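You operate a simulated robot arm through the tools that you are given. There is no shell and no other tool. Be economical: measure what you need, move in short steps, check, and stop when the job is done.

You are at the controls of a simulated robot arm. One attempt, no reset.

## Task
Push the refractometer flap shut.
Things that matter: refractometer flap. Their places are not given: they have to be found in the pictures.

Only the result counts: the job must be done as asked and must still hold three seconds after the hand-in. Knocking over, shifting, dropping, spilling or breaking anything else fails it.

## Robot
A 6-joint arm with a two-finger parallel gripper, fixed in place. Base frame: the origin is at the foot of the arm, x ahead of it, y to its left, z up; the work surface is at about z = 0.013. Lengths are in m, angles in degrees, forces in N, time in s.
With the tool pointing down near the work surface it reaches from about 0.14 to 0.58 m from the base axis. Its first joint turns from -66.0 to 66.0 degrees. Payload 2.1 kg.
Tool frame: the origin (TCP) lies between the finger pads and is the grasp point; the fingertips stand 0.03 m ahead of it; z points along the fingers, y is the line along which they close. Largest opening 0.094 m; finger width 0.028, thickness 0.01; the body of the gripper, 0.05 by 0.096 m, starts 0.055 m behind the TCP.
Orientation is that of the tool frame in the base frame, as a unit quaternion [w, x, y, z]. With the fingers straight down and closing along the base's y, the tool's x points along the base's -x, its y along +y and its z along -z.

## Interface
- The arm moves only by the tool servo_tool. Its argument "deltas" is a list of rows, each a list of 7 numbers: the shift along the tool's x, y, z in units of 50 mm (1.0 is 50 mm), then the turn, a rotation vector about the tool's x, y, z in units of 5 degrees (1.0 is 5 degrees), then the opening, from 0 (shut) to 1 (fully open). In form: [[x, y, z, rx, ry, rz, hand], ...]. A call has 1 to 20 rows; each row shifts and turns the commanded pose from where the row before left it, along the tool's axes as they then stand. A call with a number of a shift or a turn outside -1 to 1 is refused whole. A row lasts 0.2 s, in which the tool goes at most 0.05 m and 8.6 degrees; a call with a longer step from one row to the next is refused whole, and so is a gripper value outside its range. A pose out of reach is approached as far as the arm can. The call stops where the force on the tool passes 40 N (or 10 N more than at its start, if that is more) or the arm is blocked; 0.2 s more then pass. The fingers move at their own pace (about 0.072 m/s each) and stop on an object; they squeeze with about 41 N. The grip force told is the motor's: it shows also when the fingers shut on nothing. Time passes only in rows, and 0.2 s behind the last, so rows that do not move let the fingers close. The reply holds the time, the measured pose of the TCP, the force on the tool along the base axes, the opening and the grip force, in the units named above and with some noise, and new pictures: "views" is both (left out), scene, wrist or none.
- Cameras (640 x 400 px; columns grow to the right, rows downward): "scene" is fixed at [0.0671, -0.3822, 0.4881]; the picture's right is [0.66, -0.75, 0.00], its down [-0.41, -0.36, -0.84] and it looks along [0.63, 0.55, -0.54] (base axes); focal length 284 px, centre (320, 200). "wrist" rides on the gripper at [-0.037, 0, -0.058] in the tool frame; the picture's right is [0.00, -1.00, 0.00], its down [0.97, 0.00, -0.24] and it looks along [0.24, 0.00, 0.97] (tool axes); focal length 218 px, centre (320, 200).
- pixel_to_xyz(camera, pixels): there is no depth. For up to 12 entries [column, row, z] of the newest picture of that camera ("zoom" is the newest enlarged one), the place [x, y] in the base frame at which the ray of that pixel passes the height z, good to about 0.003 m. It takes no simulated time.
- enlarge(camera, box): a new picture of the part [left, top, right, bottom] of that camera's present view, enlarged. It takes no simulated time.
- job_done(): hands the job in; it is judged then, once.

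Keep the steps short. Do not move on a guess: measure, check each grasp and each placing, and mend mistakes. In all there are 60 turns and 120 pictures (those below and enlarged ones count). Leave the gripper open and the arm clear of the work at the hand-in unless told otherwise, and finish with a single line.

The tools are called as a command line: name --pt "numbers of a row" for each row, then --argument value for the rest, lists and objects as JSON in quotes. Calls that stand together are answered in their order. servo_tool: Moves the arm, as the interface text tells. Its arguments: {"type":"object","properties":{"deltas":{"type":"array","items":{"type":"array","items":{"type":"number"}}},"views":{"type":"string","enum":["both","scene","wrist","none"]}},"required":["deltas"]} The other tools are called the same way: pixel_to_xyz (camera, pixels) gives the place at which the rays of pixels pass given heights; enlarge (camera, box) takes an enlarged picture of a part of a camera's view; job_done () hands the job in.

At the start:

```text
time: 0.0
eef_pos: [0.257, -0.141, 0.3009]
orientation: [0.001, -0.001, 1.0, 0.0]
ft_force: [0.7, -0.6, 0.6]
width: 0.0939
gripper_force: 0.0
```

scene: 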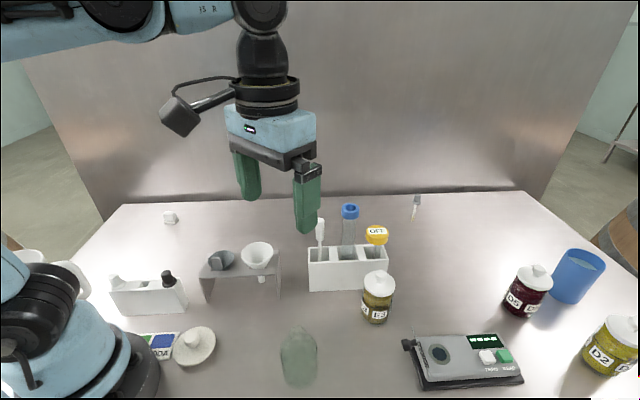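
wrist: 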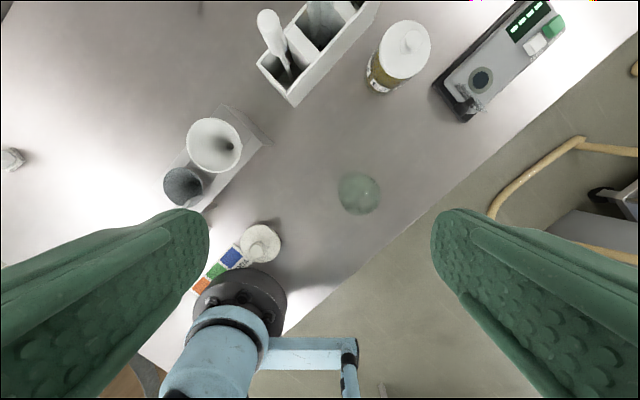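

The refractometer appears to be the device around scene (465,360). I'll enlarge both views of it.

enlarge --camera "scene" --box '[380, 310, 540, 400]'

enlarge --camera "wrist" --box '[410, 0, 580, 130]'

```text
4.00 times, centred on (460, 355) of scene
```

zoom: 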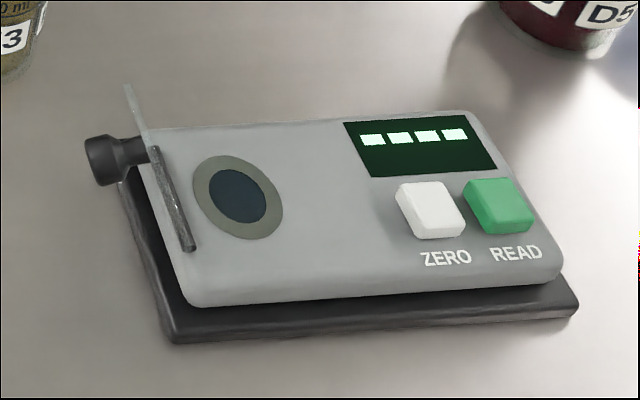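

```text
3.08 times, centred on (495, 65) of wrist
```

zoom: 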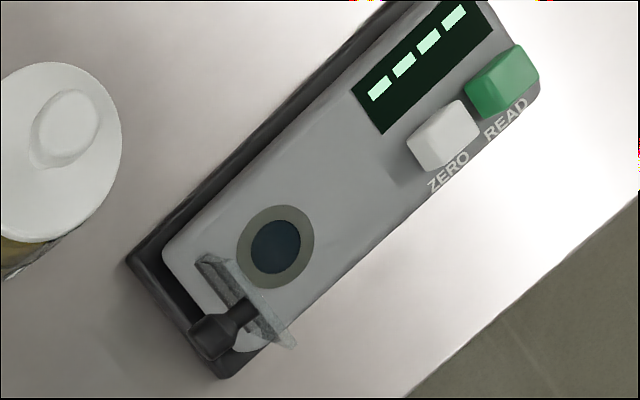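

The flap looks like a clear plate standing up at the left end. It has a dark hinge and a knob, and it would fold over the round prism. I'll measure points at several heights using both cameras.

pixel_to_xyz --camera "scene" --pixels '[[423, 395.5, 0.013], [524.5, 388, 0.013], [439.5, 359, 0.04], [439.5, 359, 0.06], [418.7, 347.5, 0.05], [427.5, 372, 0.05], [411.5, 332, 0.08], [411.5, 332, 0.06], [405, 350, 0.06], [405, 350, 0.08]]'

pixel_to_xyz --camera "wrist" --pixels '[[482.5, 80, 0.04], [482.5, 80, 0.06], [445, 85, 0.013], [470, 122, 0.013], [464, 84, 0.05], [482, 104, 0.05], [488, 112, 0.08], [467, 107, 0.06], [467, 107, 0.08], [468, 85, 0.08]]'

```text
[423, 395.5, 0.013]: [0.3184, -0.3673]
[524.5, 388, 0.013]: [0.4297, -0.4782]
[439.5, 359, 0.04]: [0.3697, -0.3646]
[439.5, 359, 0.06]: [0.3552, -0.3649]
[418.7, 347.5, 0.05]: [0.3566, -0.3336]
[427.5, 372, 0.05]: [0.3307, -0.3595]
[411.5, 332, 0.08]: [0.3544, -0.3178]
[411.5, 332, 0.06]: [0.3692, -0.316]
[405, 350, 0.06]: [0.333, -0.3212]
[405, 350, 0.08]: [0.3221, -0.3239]
```

```text
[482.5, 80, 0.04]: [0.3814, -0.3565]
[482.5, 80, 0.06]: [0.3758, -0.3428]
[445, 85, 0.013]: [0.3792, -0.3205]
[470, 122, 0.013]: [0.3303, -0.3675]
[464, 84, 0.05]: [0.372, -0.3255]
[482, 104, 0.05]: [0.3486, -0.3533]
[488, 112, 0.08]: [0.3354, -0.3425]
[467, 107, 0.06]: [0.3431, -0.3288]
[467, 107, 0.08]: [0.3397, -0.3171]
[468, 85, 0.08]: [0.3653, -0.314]
```

Next I'll move over the device for a closer look and shut the fingers so they work as a pusher.

servo_tool --pt "-0.2 -0.7 0 0 0 0 0" --pt "-0.2 -0.7 0 0 0 0 0" --pt "-0.2 -0.7 0 0 0 0 0" --pt "-0.2 -0.7 0.2 0 0 0 0" --pt "0 -0.4 0.4 0 0 0 0" --pt "0 0 0 0 0 0 0"

```text
time: 1.4
eef_pos: [0.2955, -0.302, 0.272]
orientation: [0.0, -0.001, 1.0, 0.001]
ft_force: [0.0, -0.7, -0.6]
width: 0.0001
gripper_force: 32.7
```

scene: 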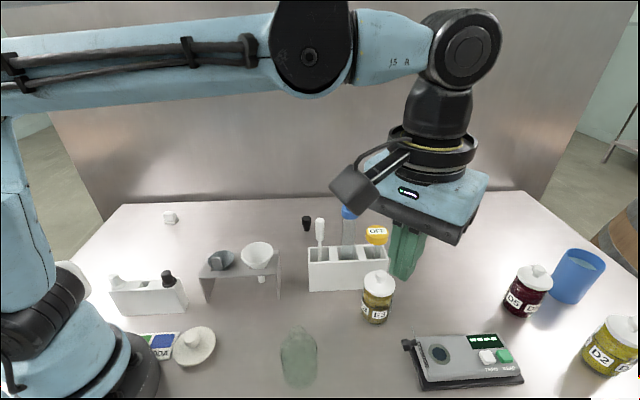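
wrist: 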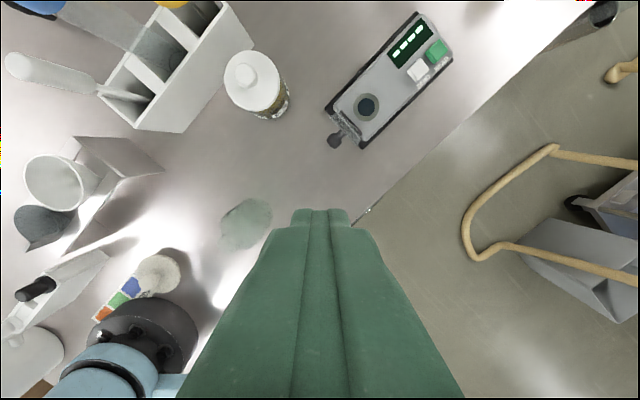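

enlarge --camera "wrist" --box '[310, 60, 470, 160]'

```text
4.00 times, centred on (390, 110) of wrist
```

zoom: 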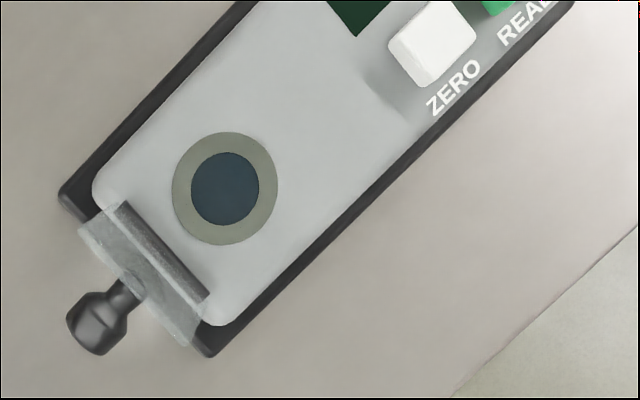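

pixel_to_xyz --camera "zoom" --pixels '[[225, 188, 0.03], [225, 188, 0.04], [125, 208, 0.04], [205, 298, 0.04], [82, 228, 0.05], [185, 345, 0.05], [82, 228, 0.07], [185, 345, 0.07], [95, 330, 0.05], [95, 330, 0.07], [62, 195, 0.013], [210, 355, 0.013]]'

pixel_to_xyz --camera "scene" --pixels '[[439.5, 359, 0.03], [418.7, 347.5, 0.04], [427.5, 372, 0.04], [411.5, 332, 0.07], [411.5, 332, 0.05], [405, 350, 0.05], [405, 350, 0.07], [405, 350, 0.04]]'

enlarge --camera "scene" --box '[394, 320, 458, 360]'

```text
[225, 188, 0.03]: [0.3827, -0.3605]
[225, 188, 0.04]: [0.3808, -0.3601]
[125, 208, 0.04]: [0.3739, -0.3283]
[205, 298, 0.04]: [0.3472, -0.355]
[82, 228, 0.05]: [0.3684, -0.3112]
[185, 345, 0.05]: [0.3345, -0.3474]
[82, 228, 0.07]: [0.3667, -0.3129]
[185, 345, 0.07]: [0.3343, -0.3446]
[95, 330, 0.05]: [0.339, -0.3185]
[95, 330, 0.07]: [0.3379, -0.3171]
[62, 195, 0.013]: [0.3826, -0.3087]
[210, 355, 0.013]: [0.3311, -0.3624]
```

```text
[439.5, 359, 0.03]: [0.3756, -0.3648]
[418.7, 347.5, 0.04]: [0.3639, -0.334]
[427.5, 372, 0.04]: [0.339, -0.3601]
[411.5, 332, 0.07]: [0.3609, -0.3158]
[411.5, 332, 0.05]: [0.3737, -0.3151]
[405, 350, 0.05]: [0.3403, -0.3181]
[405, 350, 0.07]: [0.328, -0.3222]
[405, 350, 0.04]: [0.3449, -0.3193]
```

```text
10.00 times, centred on (426, 340) of scene
```

zoom: 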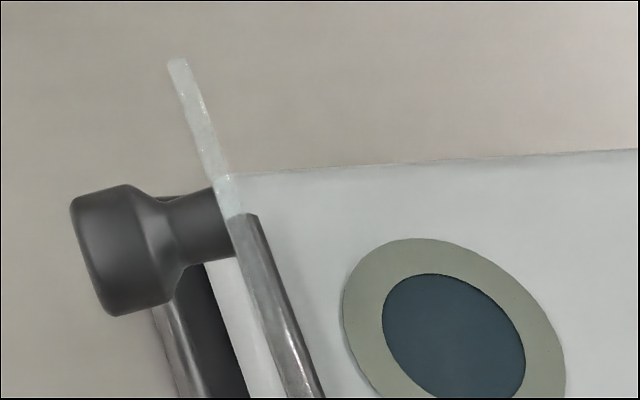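

The flap hinge is at about (0.361,-0.343,0.03). The plate leans outward, and its knob is at about (0.338,-0.318,0.05). The closing push runs along d=(0.71,-0.71). I'll turn the tool 45° to line up with d and stop behind the knob at height. I'll also check where the green glass object is.

pixel_to_xyz --camera "wrist" --pixels '[[245, 222, 0.013], [245, 222, 0.05], [268, 218, 0.013], [258, 85, 0.08]]'

servo_tool --pt "-0.19 0.36 0 0 0 1 0" --pt "0 0 0 0 0 1 0" --pt "0 0 0 0 0 1 0" --pt "0 0 0 0 0 1 0" --pt "0 0 0 0 0 1 0" --pt "0 0 0 0 0 1 0" --pt "0 0 0 0 0 1 0" --pt "0 0 0 0 0 1 0" --pt "0 0 0 0 0 1 0" --pt "0 0 0 0 0 0 0"

```text
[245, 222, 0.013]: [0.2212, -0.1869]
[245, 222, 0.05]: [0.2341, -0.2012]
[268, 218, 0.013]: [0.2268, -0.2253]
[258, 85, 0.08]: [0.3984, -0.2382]
```

```text
time: 3.6
eef_pos: [0.3064, -0.281, 0.2718]
orientation: [0.0, 0.383, 0.924, 0.0]
ft_force: [0.7, -0.7, -0.6]
width: 0.0
gripper_force: 33.1
```

scene: 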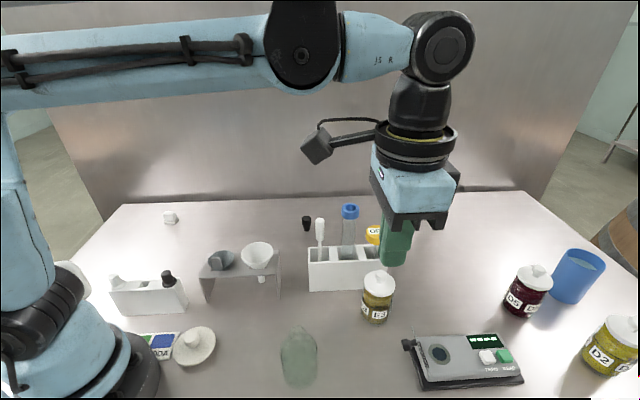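
wrist: 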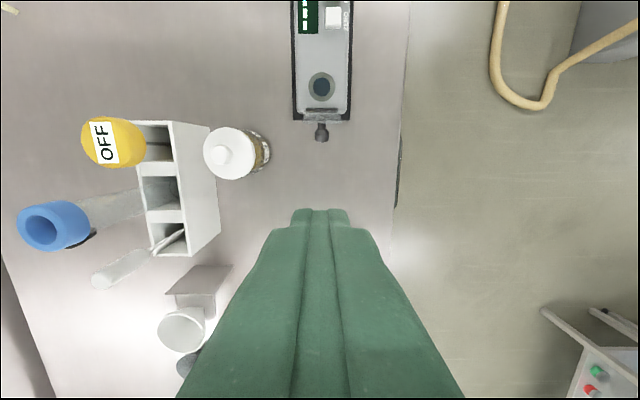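

The device now lines up vertically in the wrist view, with the knob at (321,132), centred. The jar is about 9 cm to the side. I'll go straight down to TCP z≈0.075 behind the knob.

servo_tool --pt "0 0 0.6 0 0 0 0" --pt "0 0 0.6 0 0 0 0" --pt "0 0 0.6 0 0 0 0" --pt "0 0 0.6 0 0 0 0" --pt "0 0 0.6 0 0 0 0" --pt "0 0 0.5 0 0 0 0" --pt "0 0 0.4 0 0 0 0" --pt "0 0 0 0 0 0 0"

```text
time: 5.4
eef_pos: [0.3075, -0.2824, 0.0768]
orientation: [0.0, 0.382, 0.924, 0.002]
ft_force: [0.4, 0.0, 0.7]
width: 0.0
gripper_force: 33.1
```

scene: 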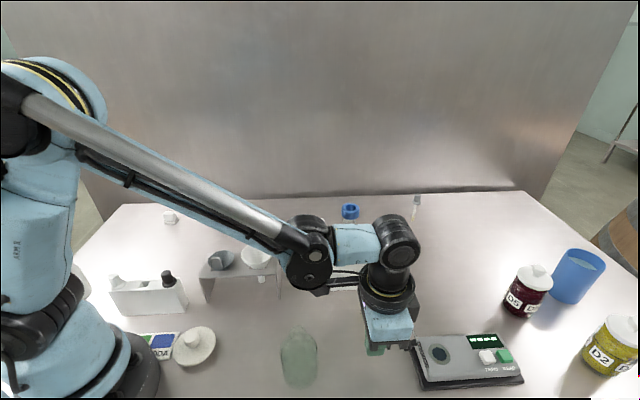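
wrist: 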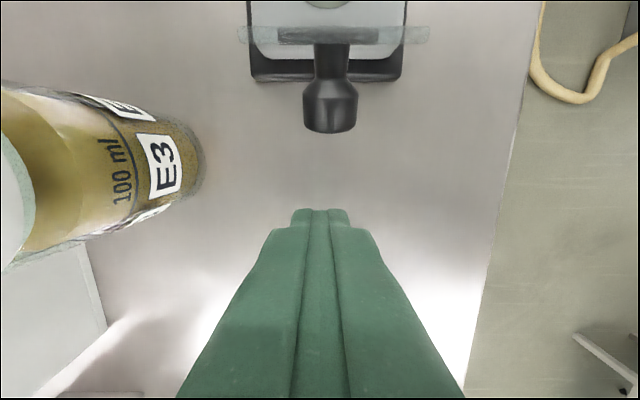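

The knob is at column 330 and the finger at 320, so it sits a few mm to the right. I'll measure the knob end and plate more exactly.

pixel_to_xyz --camera "wrist" --pixels '[[330, 132, 0.04], [330, 132, 0.05], [330, 100, 0.06], [240, 35, 0.055], [430, 35, 0.055], [278, 35, 0.03]]'

enlarge --camera "scene" --box '[350, 310, 478, 390]'

```text
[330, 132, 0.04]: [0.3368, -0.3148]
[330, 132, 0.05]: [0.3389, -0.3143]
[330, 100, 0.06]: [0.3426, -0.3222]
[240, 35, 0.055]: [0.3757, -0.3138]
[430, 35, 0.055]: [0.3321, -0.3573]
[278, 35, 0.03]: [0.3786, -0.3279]
```

```text
5.00 times, centred on (414, 350) of scene
```

zoom: 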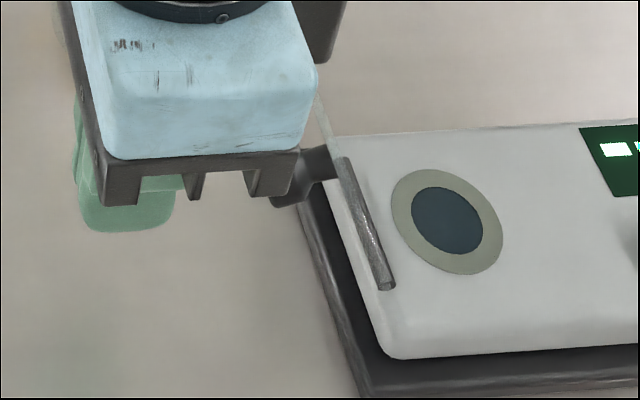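

The gap to the knob is about 30 mm and it is laterally centred. I'll lower 4 mm and advance slowly along tool -x to first contact and a little beyond.

servo_tool --pt "0 0 0.08 0 0 0 0" --pt "-0.2 0 0 0 0 0 0" --pt "-0.2 0 0 0 0 0 0" --pt "-0.15 0 0 0 0 0 0" --pt "-0.1 0 0 0 0 0 0" --pt "-0.1 0 0 0 0 0 0" --pt "-0.1 0 0 0 0 0 0" --pt "0 0 0 0 0 0 0"

```text
time: 6.7
eef_pos: [0.328, -0.3034, 0.074]
orientation: [-0.005, 0.383, 0.924, 0.003]
ft_force: [-4.5, 3.5, 6.9]
width: 0.0
gripper_force: 32.9
stopped in row 6: the force on the tool passed its limit (the readings are from after the stop); the commanded pose is now the measured one
```

scene: 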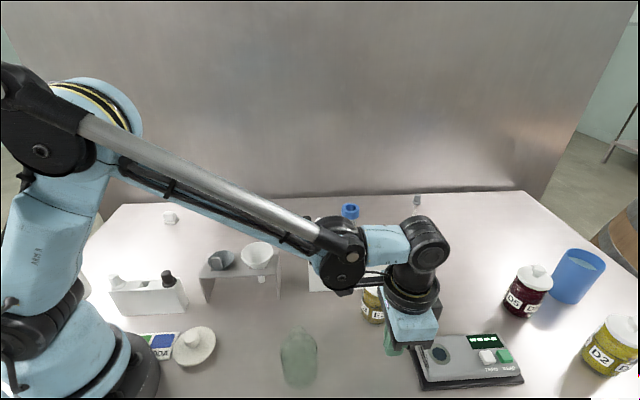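
wrist: 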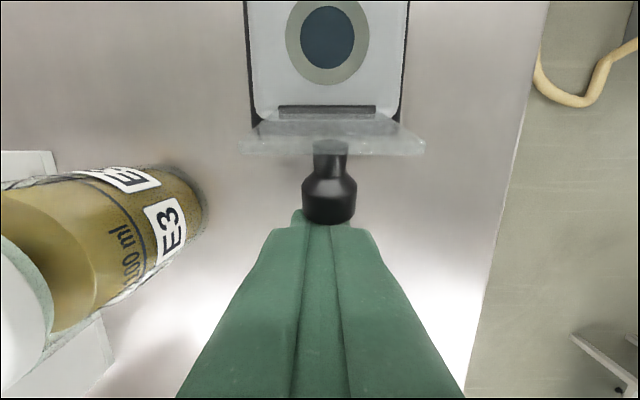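

The push on the knob end stalled: the fingertip pressed down on the rim, with a 6.9 N upward reaction. The flap itself hasn't moved. I'll back off 25 mm, shift 3.5 mm right, and open the fingers enough to straddle the knob and push the plate near its top edge.

servo_tool --pt "0.25 0 0 0 0 0 0" --pt "0.25 -0.07 0 0 0 0 0.36" --pt "0 0 -0.04 0 0 0 0.36" --pt "0 0 0 0 0 0 0.36" --pt "0 0 0 0 0 0 0.36"

enlarge --camera "scene" --box '[370, 320, 466, 380]'

```text
time: 7.9
eef_pos: [0.309, -0.2893, 0.076]
orientation: [-0.004, 0.382, 0.924, 0.004]
ft_force: [-0.7, -0.4, -0.7]
width: 0.0339
gripper_force: 0.1
```

scene: 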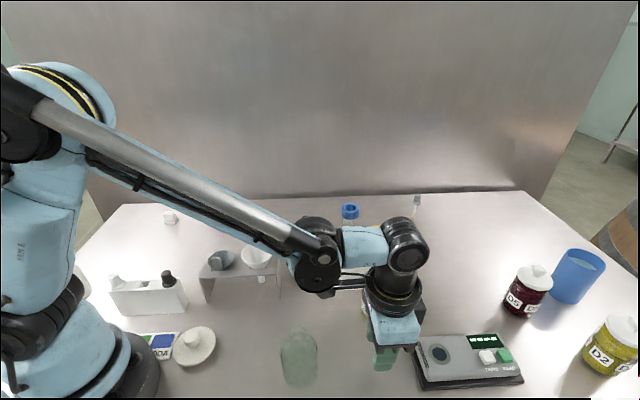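
wrist: 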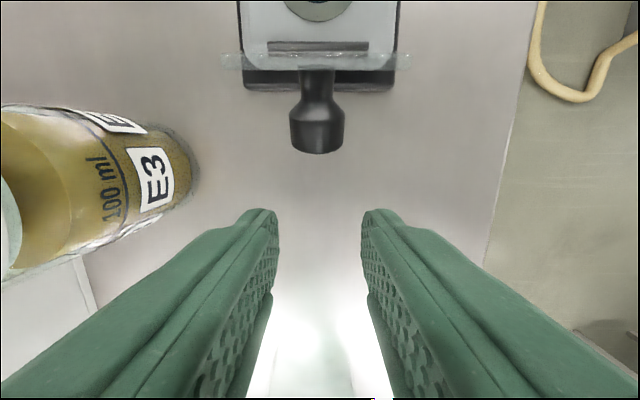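

```text
6.67 times, centred on (418, 350) of scene
```

zoom: 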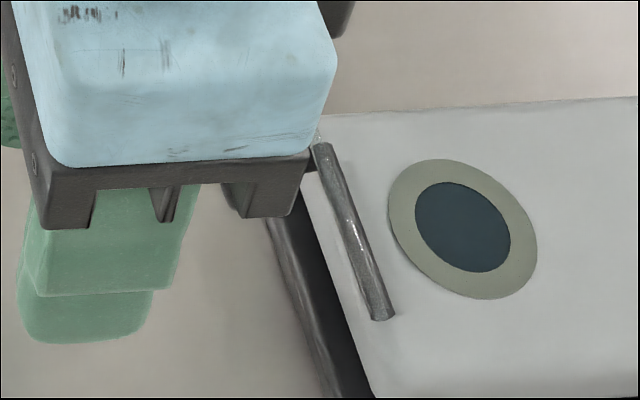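

The knob (column 317) is now centred between the fingers (gap centre 319), with clearance on both sides. I'll advance so the fingers pass beside the knob and press the plate.

servo_tool --pt "-0.25 0 0 0 0 0 0.36" --pt "-0.25 0 0 0 0 0 0.36" --pt "-0.2 0 0 0 0 0 0.36" --pt "-0.12 0 0 0 0 0 0.36" --pt "-0.1 0 0 0 0 0 0.36" --pt "-0.1 0 0 0 0 0 0.36" --pt "-0.1 0 0 0 0 0 0.36"

enlarge --camera "scene" --box '[370, 320, 466, 380]'

```text
time: 9.5
eef_pos: [0.3498, -0.3275, 0.076]
orientation: [-0.005, 0.382, 0.924, 0.003]
ft_force: [-0.1, 0.1, -0.1]
width: 0.0337
gripper_force: 0.1
```

scene: 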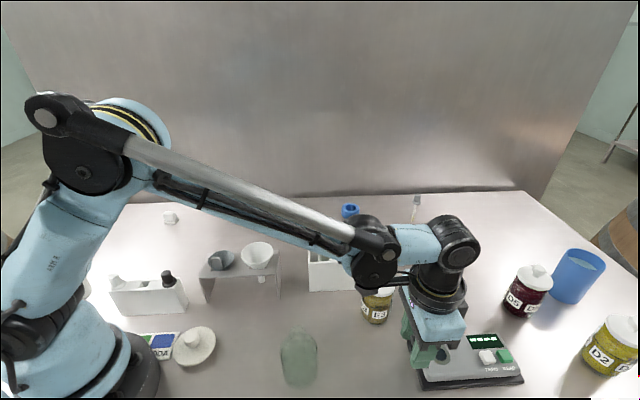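
wrist: 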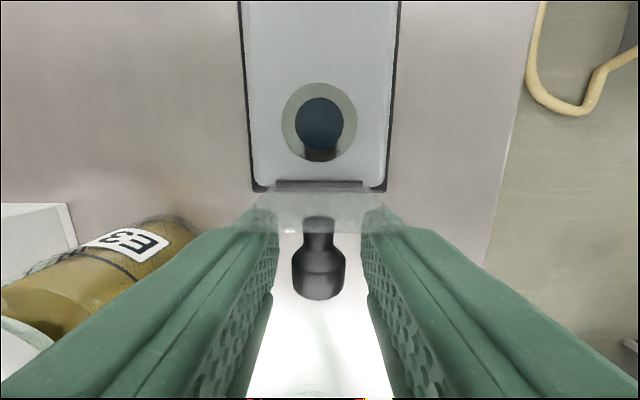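

```text
6.67 times, centred on (418, 350) of scene
```

zoom: 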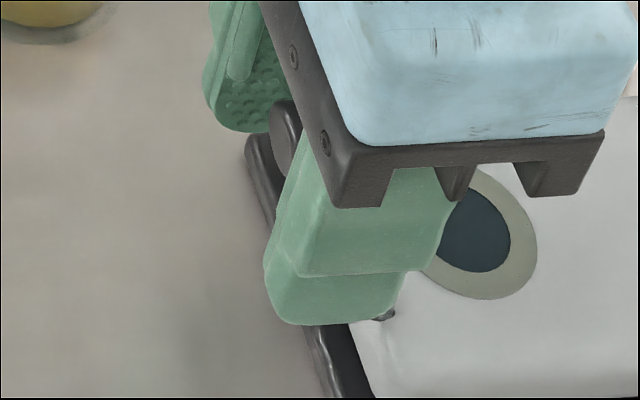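

The fingers straddle the knob and are right at the plate, with no force yet. I'll continue forward 25 mm.

servo_tool --pt "-0.1 0 0 0 0 0 0.36" --pt "-0.1 0 0 0 0 0 0.36" --pt "-0.1 0 0 0 0 0 0.36" --pt "-0.1 0 0 0 0 0 0.36" --pt "-0.1 0 0 0 0 0 0.36"

enlarge --camera "wrist" --box '[220, 120, 420, 320]'

```text
time: 10.7
eef_pos: [0.3654, -0.3445, 0.0746]
orientation: [-0.004, 0.382, 0.924, 0.002]
ft_force: [0.4, 0.5, -0.1]
width: 0.0339
gripper_force: 0.0
```

scene: 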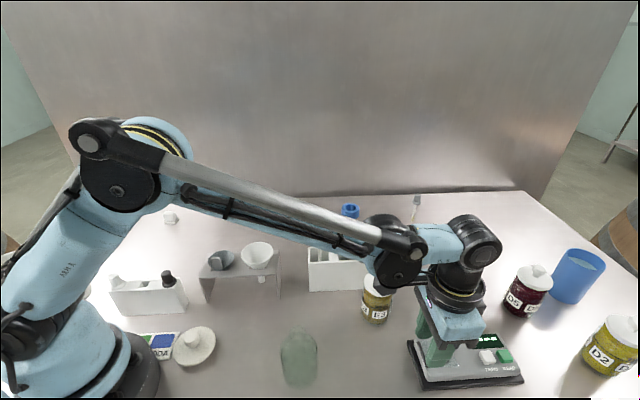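
wrist: 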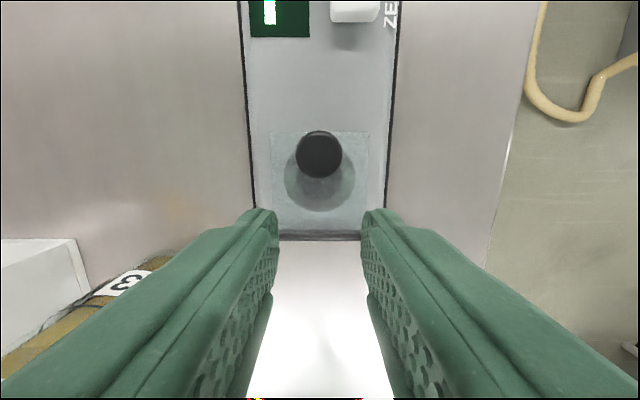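

```text
2.00 times, centred on (320, 220) of wrist
```

zoom: 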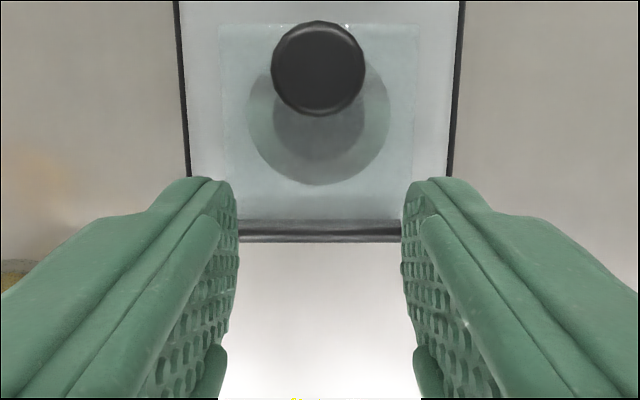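

The flap has swung over and lies on the prism with the knob pointing up. I'll lift straight up about 80 mm and look at the side view to check it is fully down.

servo_tool --pt "0 0 -0.4 0 0 0 0.36" --pt "0 0 -0.6 0 0 0 0.36" --pt "0.3 0 -0.6 0 0 0 0.36" --pt "0.6 0 -0.4 0 0 0 0.36" --pt "0.6 0 0 0 0 0 0.36" --pt "0 0 0 0 0 0 0.36"

enlarge --camera "scene" --box '[400, 320, 496, 380]'

```text
time: 12.1
eef_pos: [0.3143, -0.2931, 0.1764]
orientation: [-0.005, 0.382, 0.924, 0.003]
ft_force: [0.1, 0.1, -0.1]
width: 0.0338
gripper_force: 0.0
```

scene: 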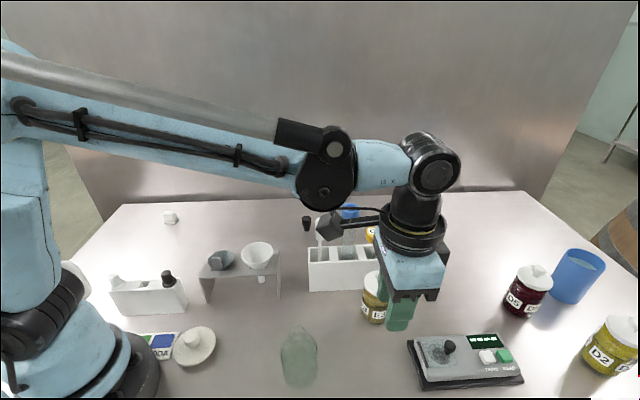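
wrist: 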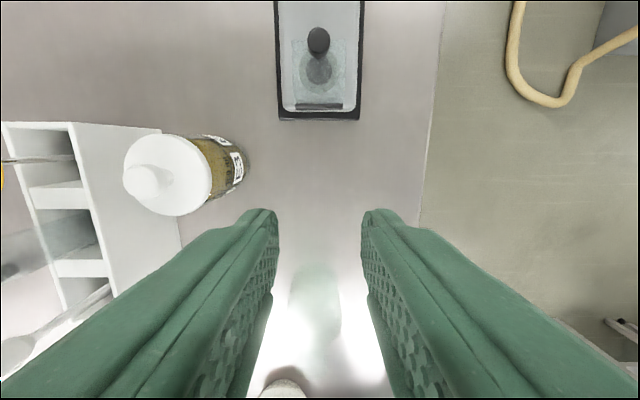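

```text
6.67 times, centred on (448, 350) of scene
```

zoom: 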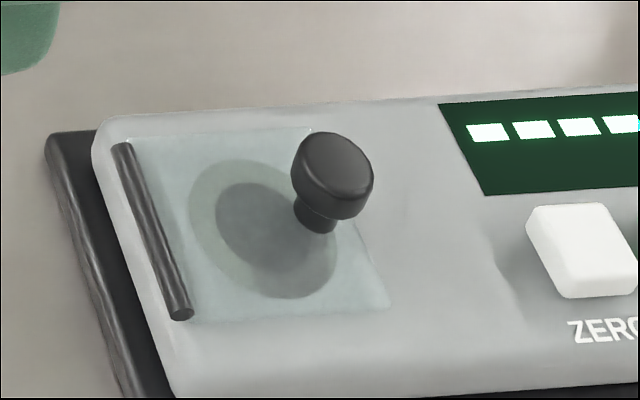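

The flap looks flat on the prism. To check it is fully shut, I'll compare the height of its free edge with the body by triangulating between the two views.

pixel_to_xyz --camera "zoom" --pixels '[[388, 308, 0.025], [388, 308, 0.03], [388, 308, 0.04], [310, 128, 0.025], [310, 128, 0.03], [310, 128, 0.04], [182, 316, 0.03], [118, 145, 0.03]]'

enlarge --camera "wrist" --box '[256, 10, 384, 130]'

```text
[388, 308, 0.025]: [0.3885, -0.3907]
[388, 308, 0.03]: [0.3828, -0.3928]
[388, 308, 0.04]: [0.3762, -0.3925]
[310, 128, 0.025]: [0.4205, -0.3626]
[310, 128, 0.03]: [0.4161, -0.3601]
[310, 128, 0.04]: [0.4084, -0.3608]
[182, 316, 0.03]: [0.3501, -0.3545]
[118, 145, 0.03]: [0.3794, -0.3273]
```

```text
3.33 times, centred on (320, 70) of wrist
```

zoom: 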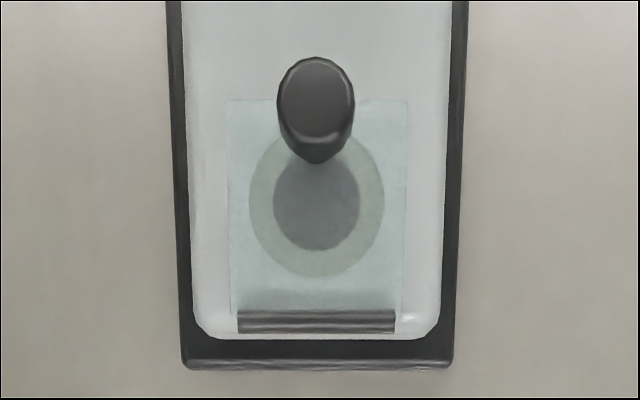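

pixel_to_xyz --camera "zoom" --pixels '[[408, 102, 0.025], [408, 102, 0.03], [408, 102, 0.04], [226, 99, 0.025], [226, 99, 0.03], [226, 99, 0.04], [395, 315, 0.03], [237, 315, 0.03], [315, 95, 0.06]]'

```text
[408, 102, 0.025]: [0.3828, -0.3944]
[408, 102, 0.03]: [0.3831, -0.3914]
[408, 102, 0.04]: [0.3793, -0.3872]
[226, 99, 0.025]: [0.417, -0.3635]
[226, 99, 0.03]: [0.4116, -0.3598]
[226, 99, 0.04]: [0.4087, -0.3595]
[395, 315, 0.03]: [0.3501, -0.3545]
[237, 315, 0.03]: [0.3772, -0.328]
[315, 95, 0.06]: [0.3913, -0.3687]
```

The free edge and hinge both come out at z≈0.03, so the flap is flat to within measuring error. To be sure, I'll press lightly on the knob top at about (0.391,-0.369) with closed fingers, moving above it first.

servo_tool --pt "-0.5 0 0 0 0 0 0" --pt "-0.7 0 0 0 0 0 0" --pt "-0.7 0 0 0 0 0 0" --pt "-0.25 0 0.4 0 0 0 0" --pt "0 0 0.6 0 0 0 0" --pt "0 0 0.3 0 0 0 0" --pt "0 0 0 0 0 0 0"

enlarge --camera "scene" --box '[400, 310, 512, 380]'

```text
time: 13.7
eef_pos: [0.3878, -0.3686, 0.1095]
orientation: [-0.004, 0.383, 0.924, 0.003]
ft_force: [0.0, 0.8, 0.6]
width: 0.0
gripper_force: 32.5
```

scene: 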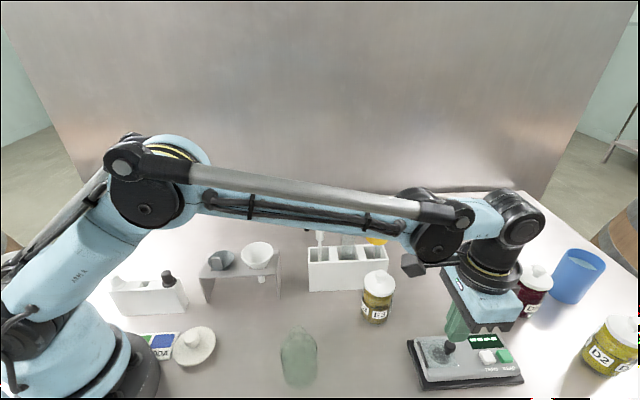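
wrist: 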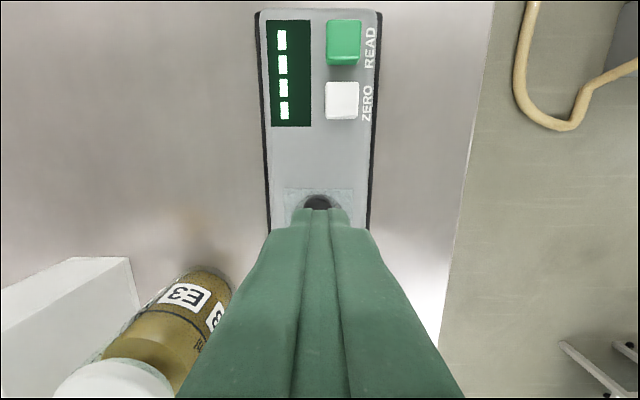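

```text
5.71 times, centred on (456, 345) of scene
```

zoom: 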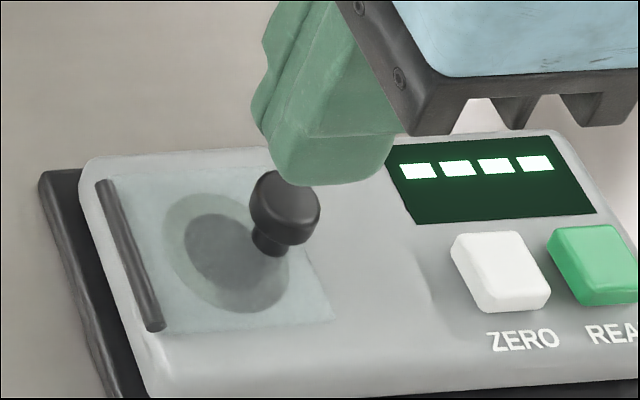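

The fingertip (z≈0.08) is above the knob. I'll creep down in 2 mm rows.

servo_tool --pt "0 0 0.06 0 0 0 0" --pt "0 0 0.06 0 0 0 0" --pt "0 0 0.04 0 0 0 0" --pt "0 0 0.04 0 0 0 0" --views "none"

servo_tool --pt "0 0 0.04 0 0 0 0" --pt "0 0 0.04 0 0 0 0" --views "scene"

enlarge --camera "scene" --box '[400, 310, 512, 380]'

```text
time: 14.7
eef_pos: [0.3898, -0.369, 0.0998]
orientation: [-0.006, 0.382, 0.924, 0.003]
ft_force: [0.3, 0.1, -0.6]
width: 0.0002
gripper_force: 32.9
```

```text
time: 15.3
eef_pos: [0.3878, -0.369, 0.0964]
orientation: [-0.005, 0.382, 0.924, 0.003]
ft_force: [0.2, 0.3, 0.4]
width: 0.0002
gripper_force: 33.5
```

scene: 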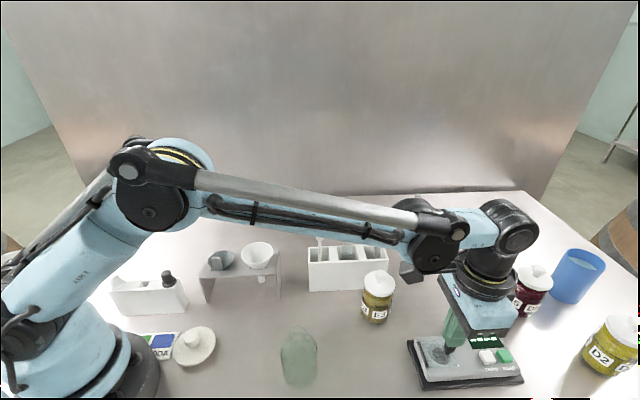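

```text
5.71 times, centred on (456, 345) of scene
```

zoom: 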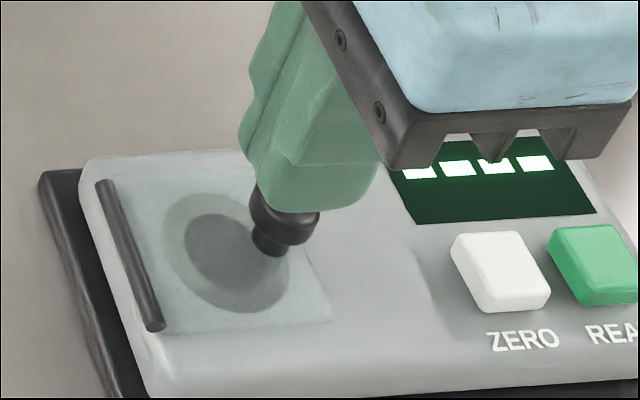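

There's no contact yet with the tip at 0.066. I'll continue in small steps.

servo_tool --pt "0 0 0.04 0 0 0 0" --pt "0 0 0.04 0 0 0 0" --views "none"

servo_tool --pt "0 0 0.04 0 0 0 0" --views "scene"

enlarge --camera "scene" --box '[400, 310, 512, 380]'

```text
time: 15.9
eef_pos: [0.3892, -0.3694, 0.0937]
orientation: [-0.004, 0.382, 0.924, 0.002]
ft_force: [-0.6, 0.1, 0.6]
width: 0.0
gripper_force: 32.6
```

```text
time: 16.3
eef_pos: [0.3888, -0.3687, 0.0898]
orientation: [-0.005, 0.382, 0.924, 0.003]
ft_force: [0.1, 0.6, 0.4]
width: 0.0
gripper_force: 33.2
```

scene: 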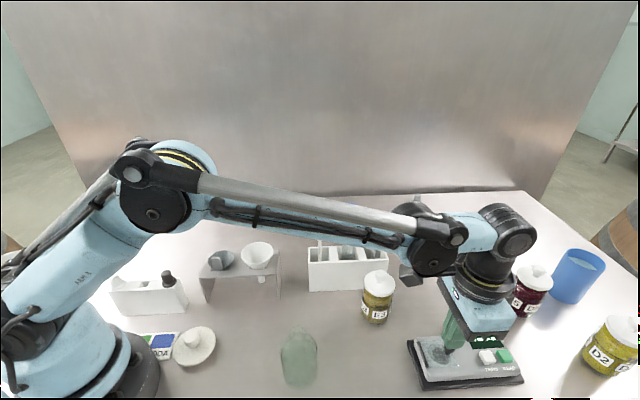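

```text
5.71 times, centred on (456, 345) of scene
```

zoom: 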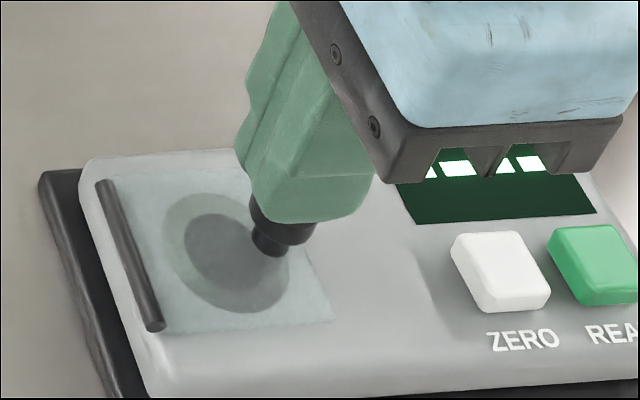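

Tip at 0.060 and still no force. I'll continue in 1–2 mm steps.

servo_tool --pt "0 0 0.03 0 0 0 0" --pt "0 0 0.03 0 0 0 0" --views "none"

servo_tool --pt "0 0 0.03 0 0 0 0" --views "scene"

enlarge --camera "scene" --box '[400, 310, 512, 380]'

```text
time: 16.9
eef_pos: [0.3897, -0.3675, 0.088]
orientation: [-0.005, 0.382, 0.924, 0.003]
ft_force: [0.1, 0.3, 0.6]
width: 0.0
gripper_force: 33.2
```

```text
time: 17.3
eef_pos: [0.3901, -0.3677, 0.0866]
orientation: [-0.005, 0.381, 0.924, 0.004]
ft_force: [1.1, 1.0, 17.6]
width: 0.0
gripper_force: 32.8
```

scene: 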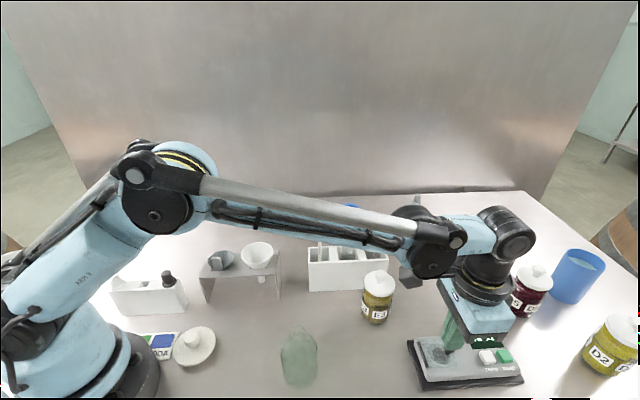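

```text
5.71 times, centred on (456, 345) of scene
```

zoom: 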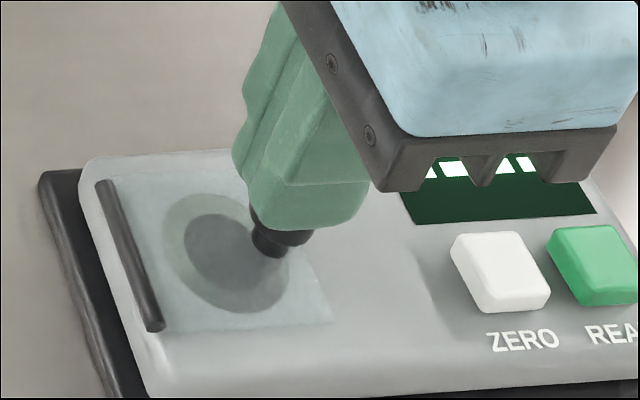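

The press met firm resistance (17.6 N down) within about 1 mm, so the flap is seated. I'll lift off, back away and open the gripper.

servo_tool --pt "0 0 -0.4 0 0 0 0" --pt "0 0 -0.7 0 0 0 0" --pt "0 0 -0.7 0 0 0 0" --pt "0.3 0 -0.7 0 0 0 0" --pt "0.6 0 -0.5 0 0 0 0.5" --pt "0.6 0 0 0 0 0 1" --pt "0.5 0 0 0 0 0 1" --pt "0 0 0 0 0 0 1" --pt "0 0 0 0 0 0 1"

enlarge --camera "scene" --box '[400, 310, 544, 400]'

```text
time: 19.3
eef_pos: [0.3177, -0.2986, 0.2363]
orientation: [-0.005, 0.382, 0.924, 0.003]
ft_force: [0.5, -0.5, 0.8]
width: 0.0937
gripper_force: 0.0
```

scene: 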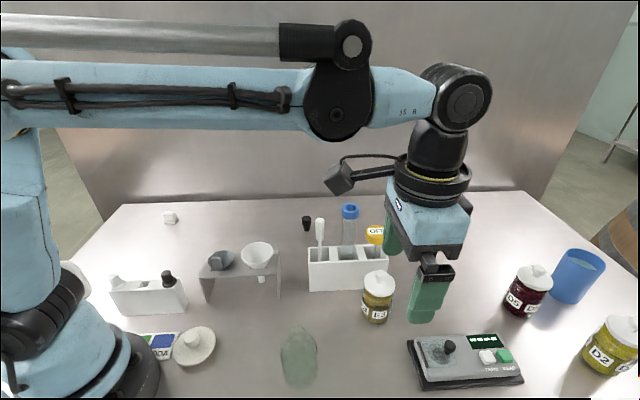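
wrist: 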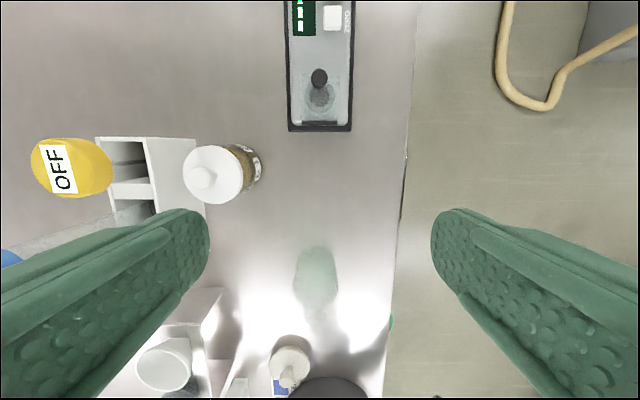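

```text
4.44 times, centred on (472, 355) of scene
```

zoom: 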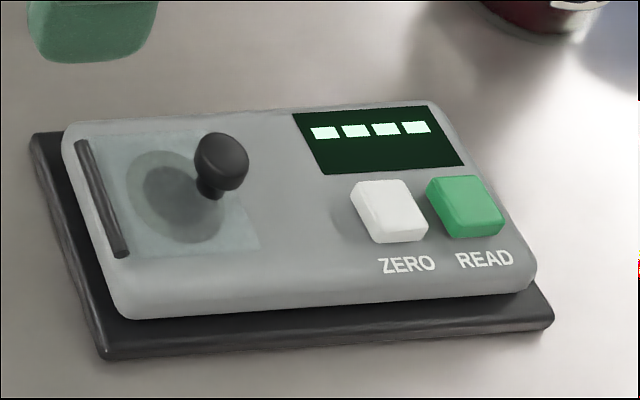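

The flap is lying flat, the device base corners are at the same pixels as at the start, and nothing else has moved. The arm is clear with the gripper open, so I'm handing in.

job_done

```text
The job is handed in.
```

The refractometer flap is pushed shut and seated on the prism, nothing else was moved, and the arm is clear with the gripper open.
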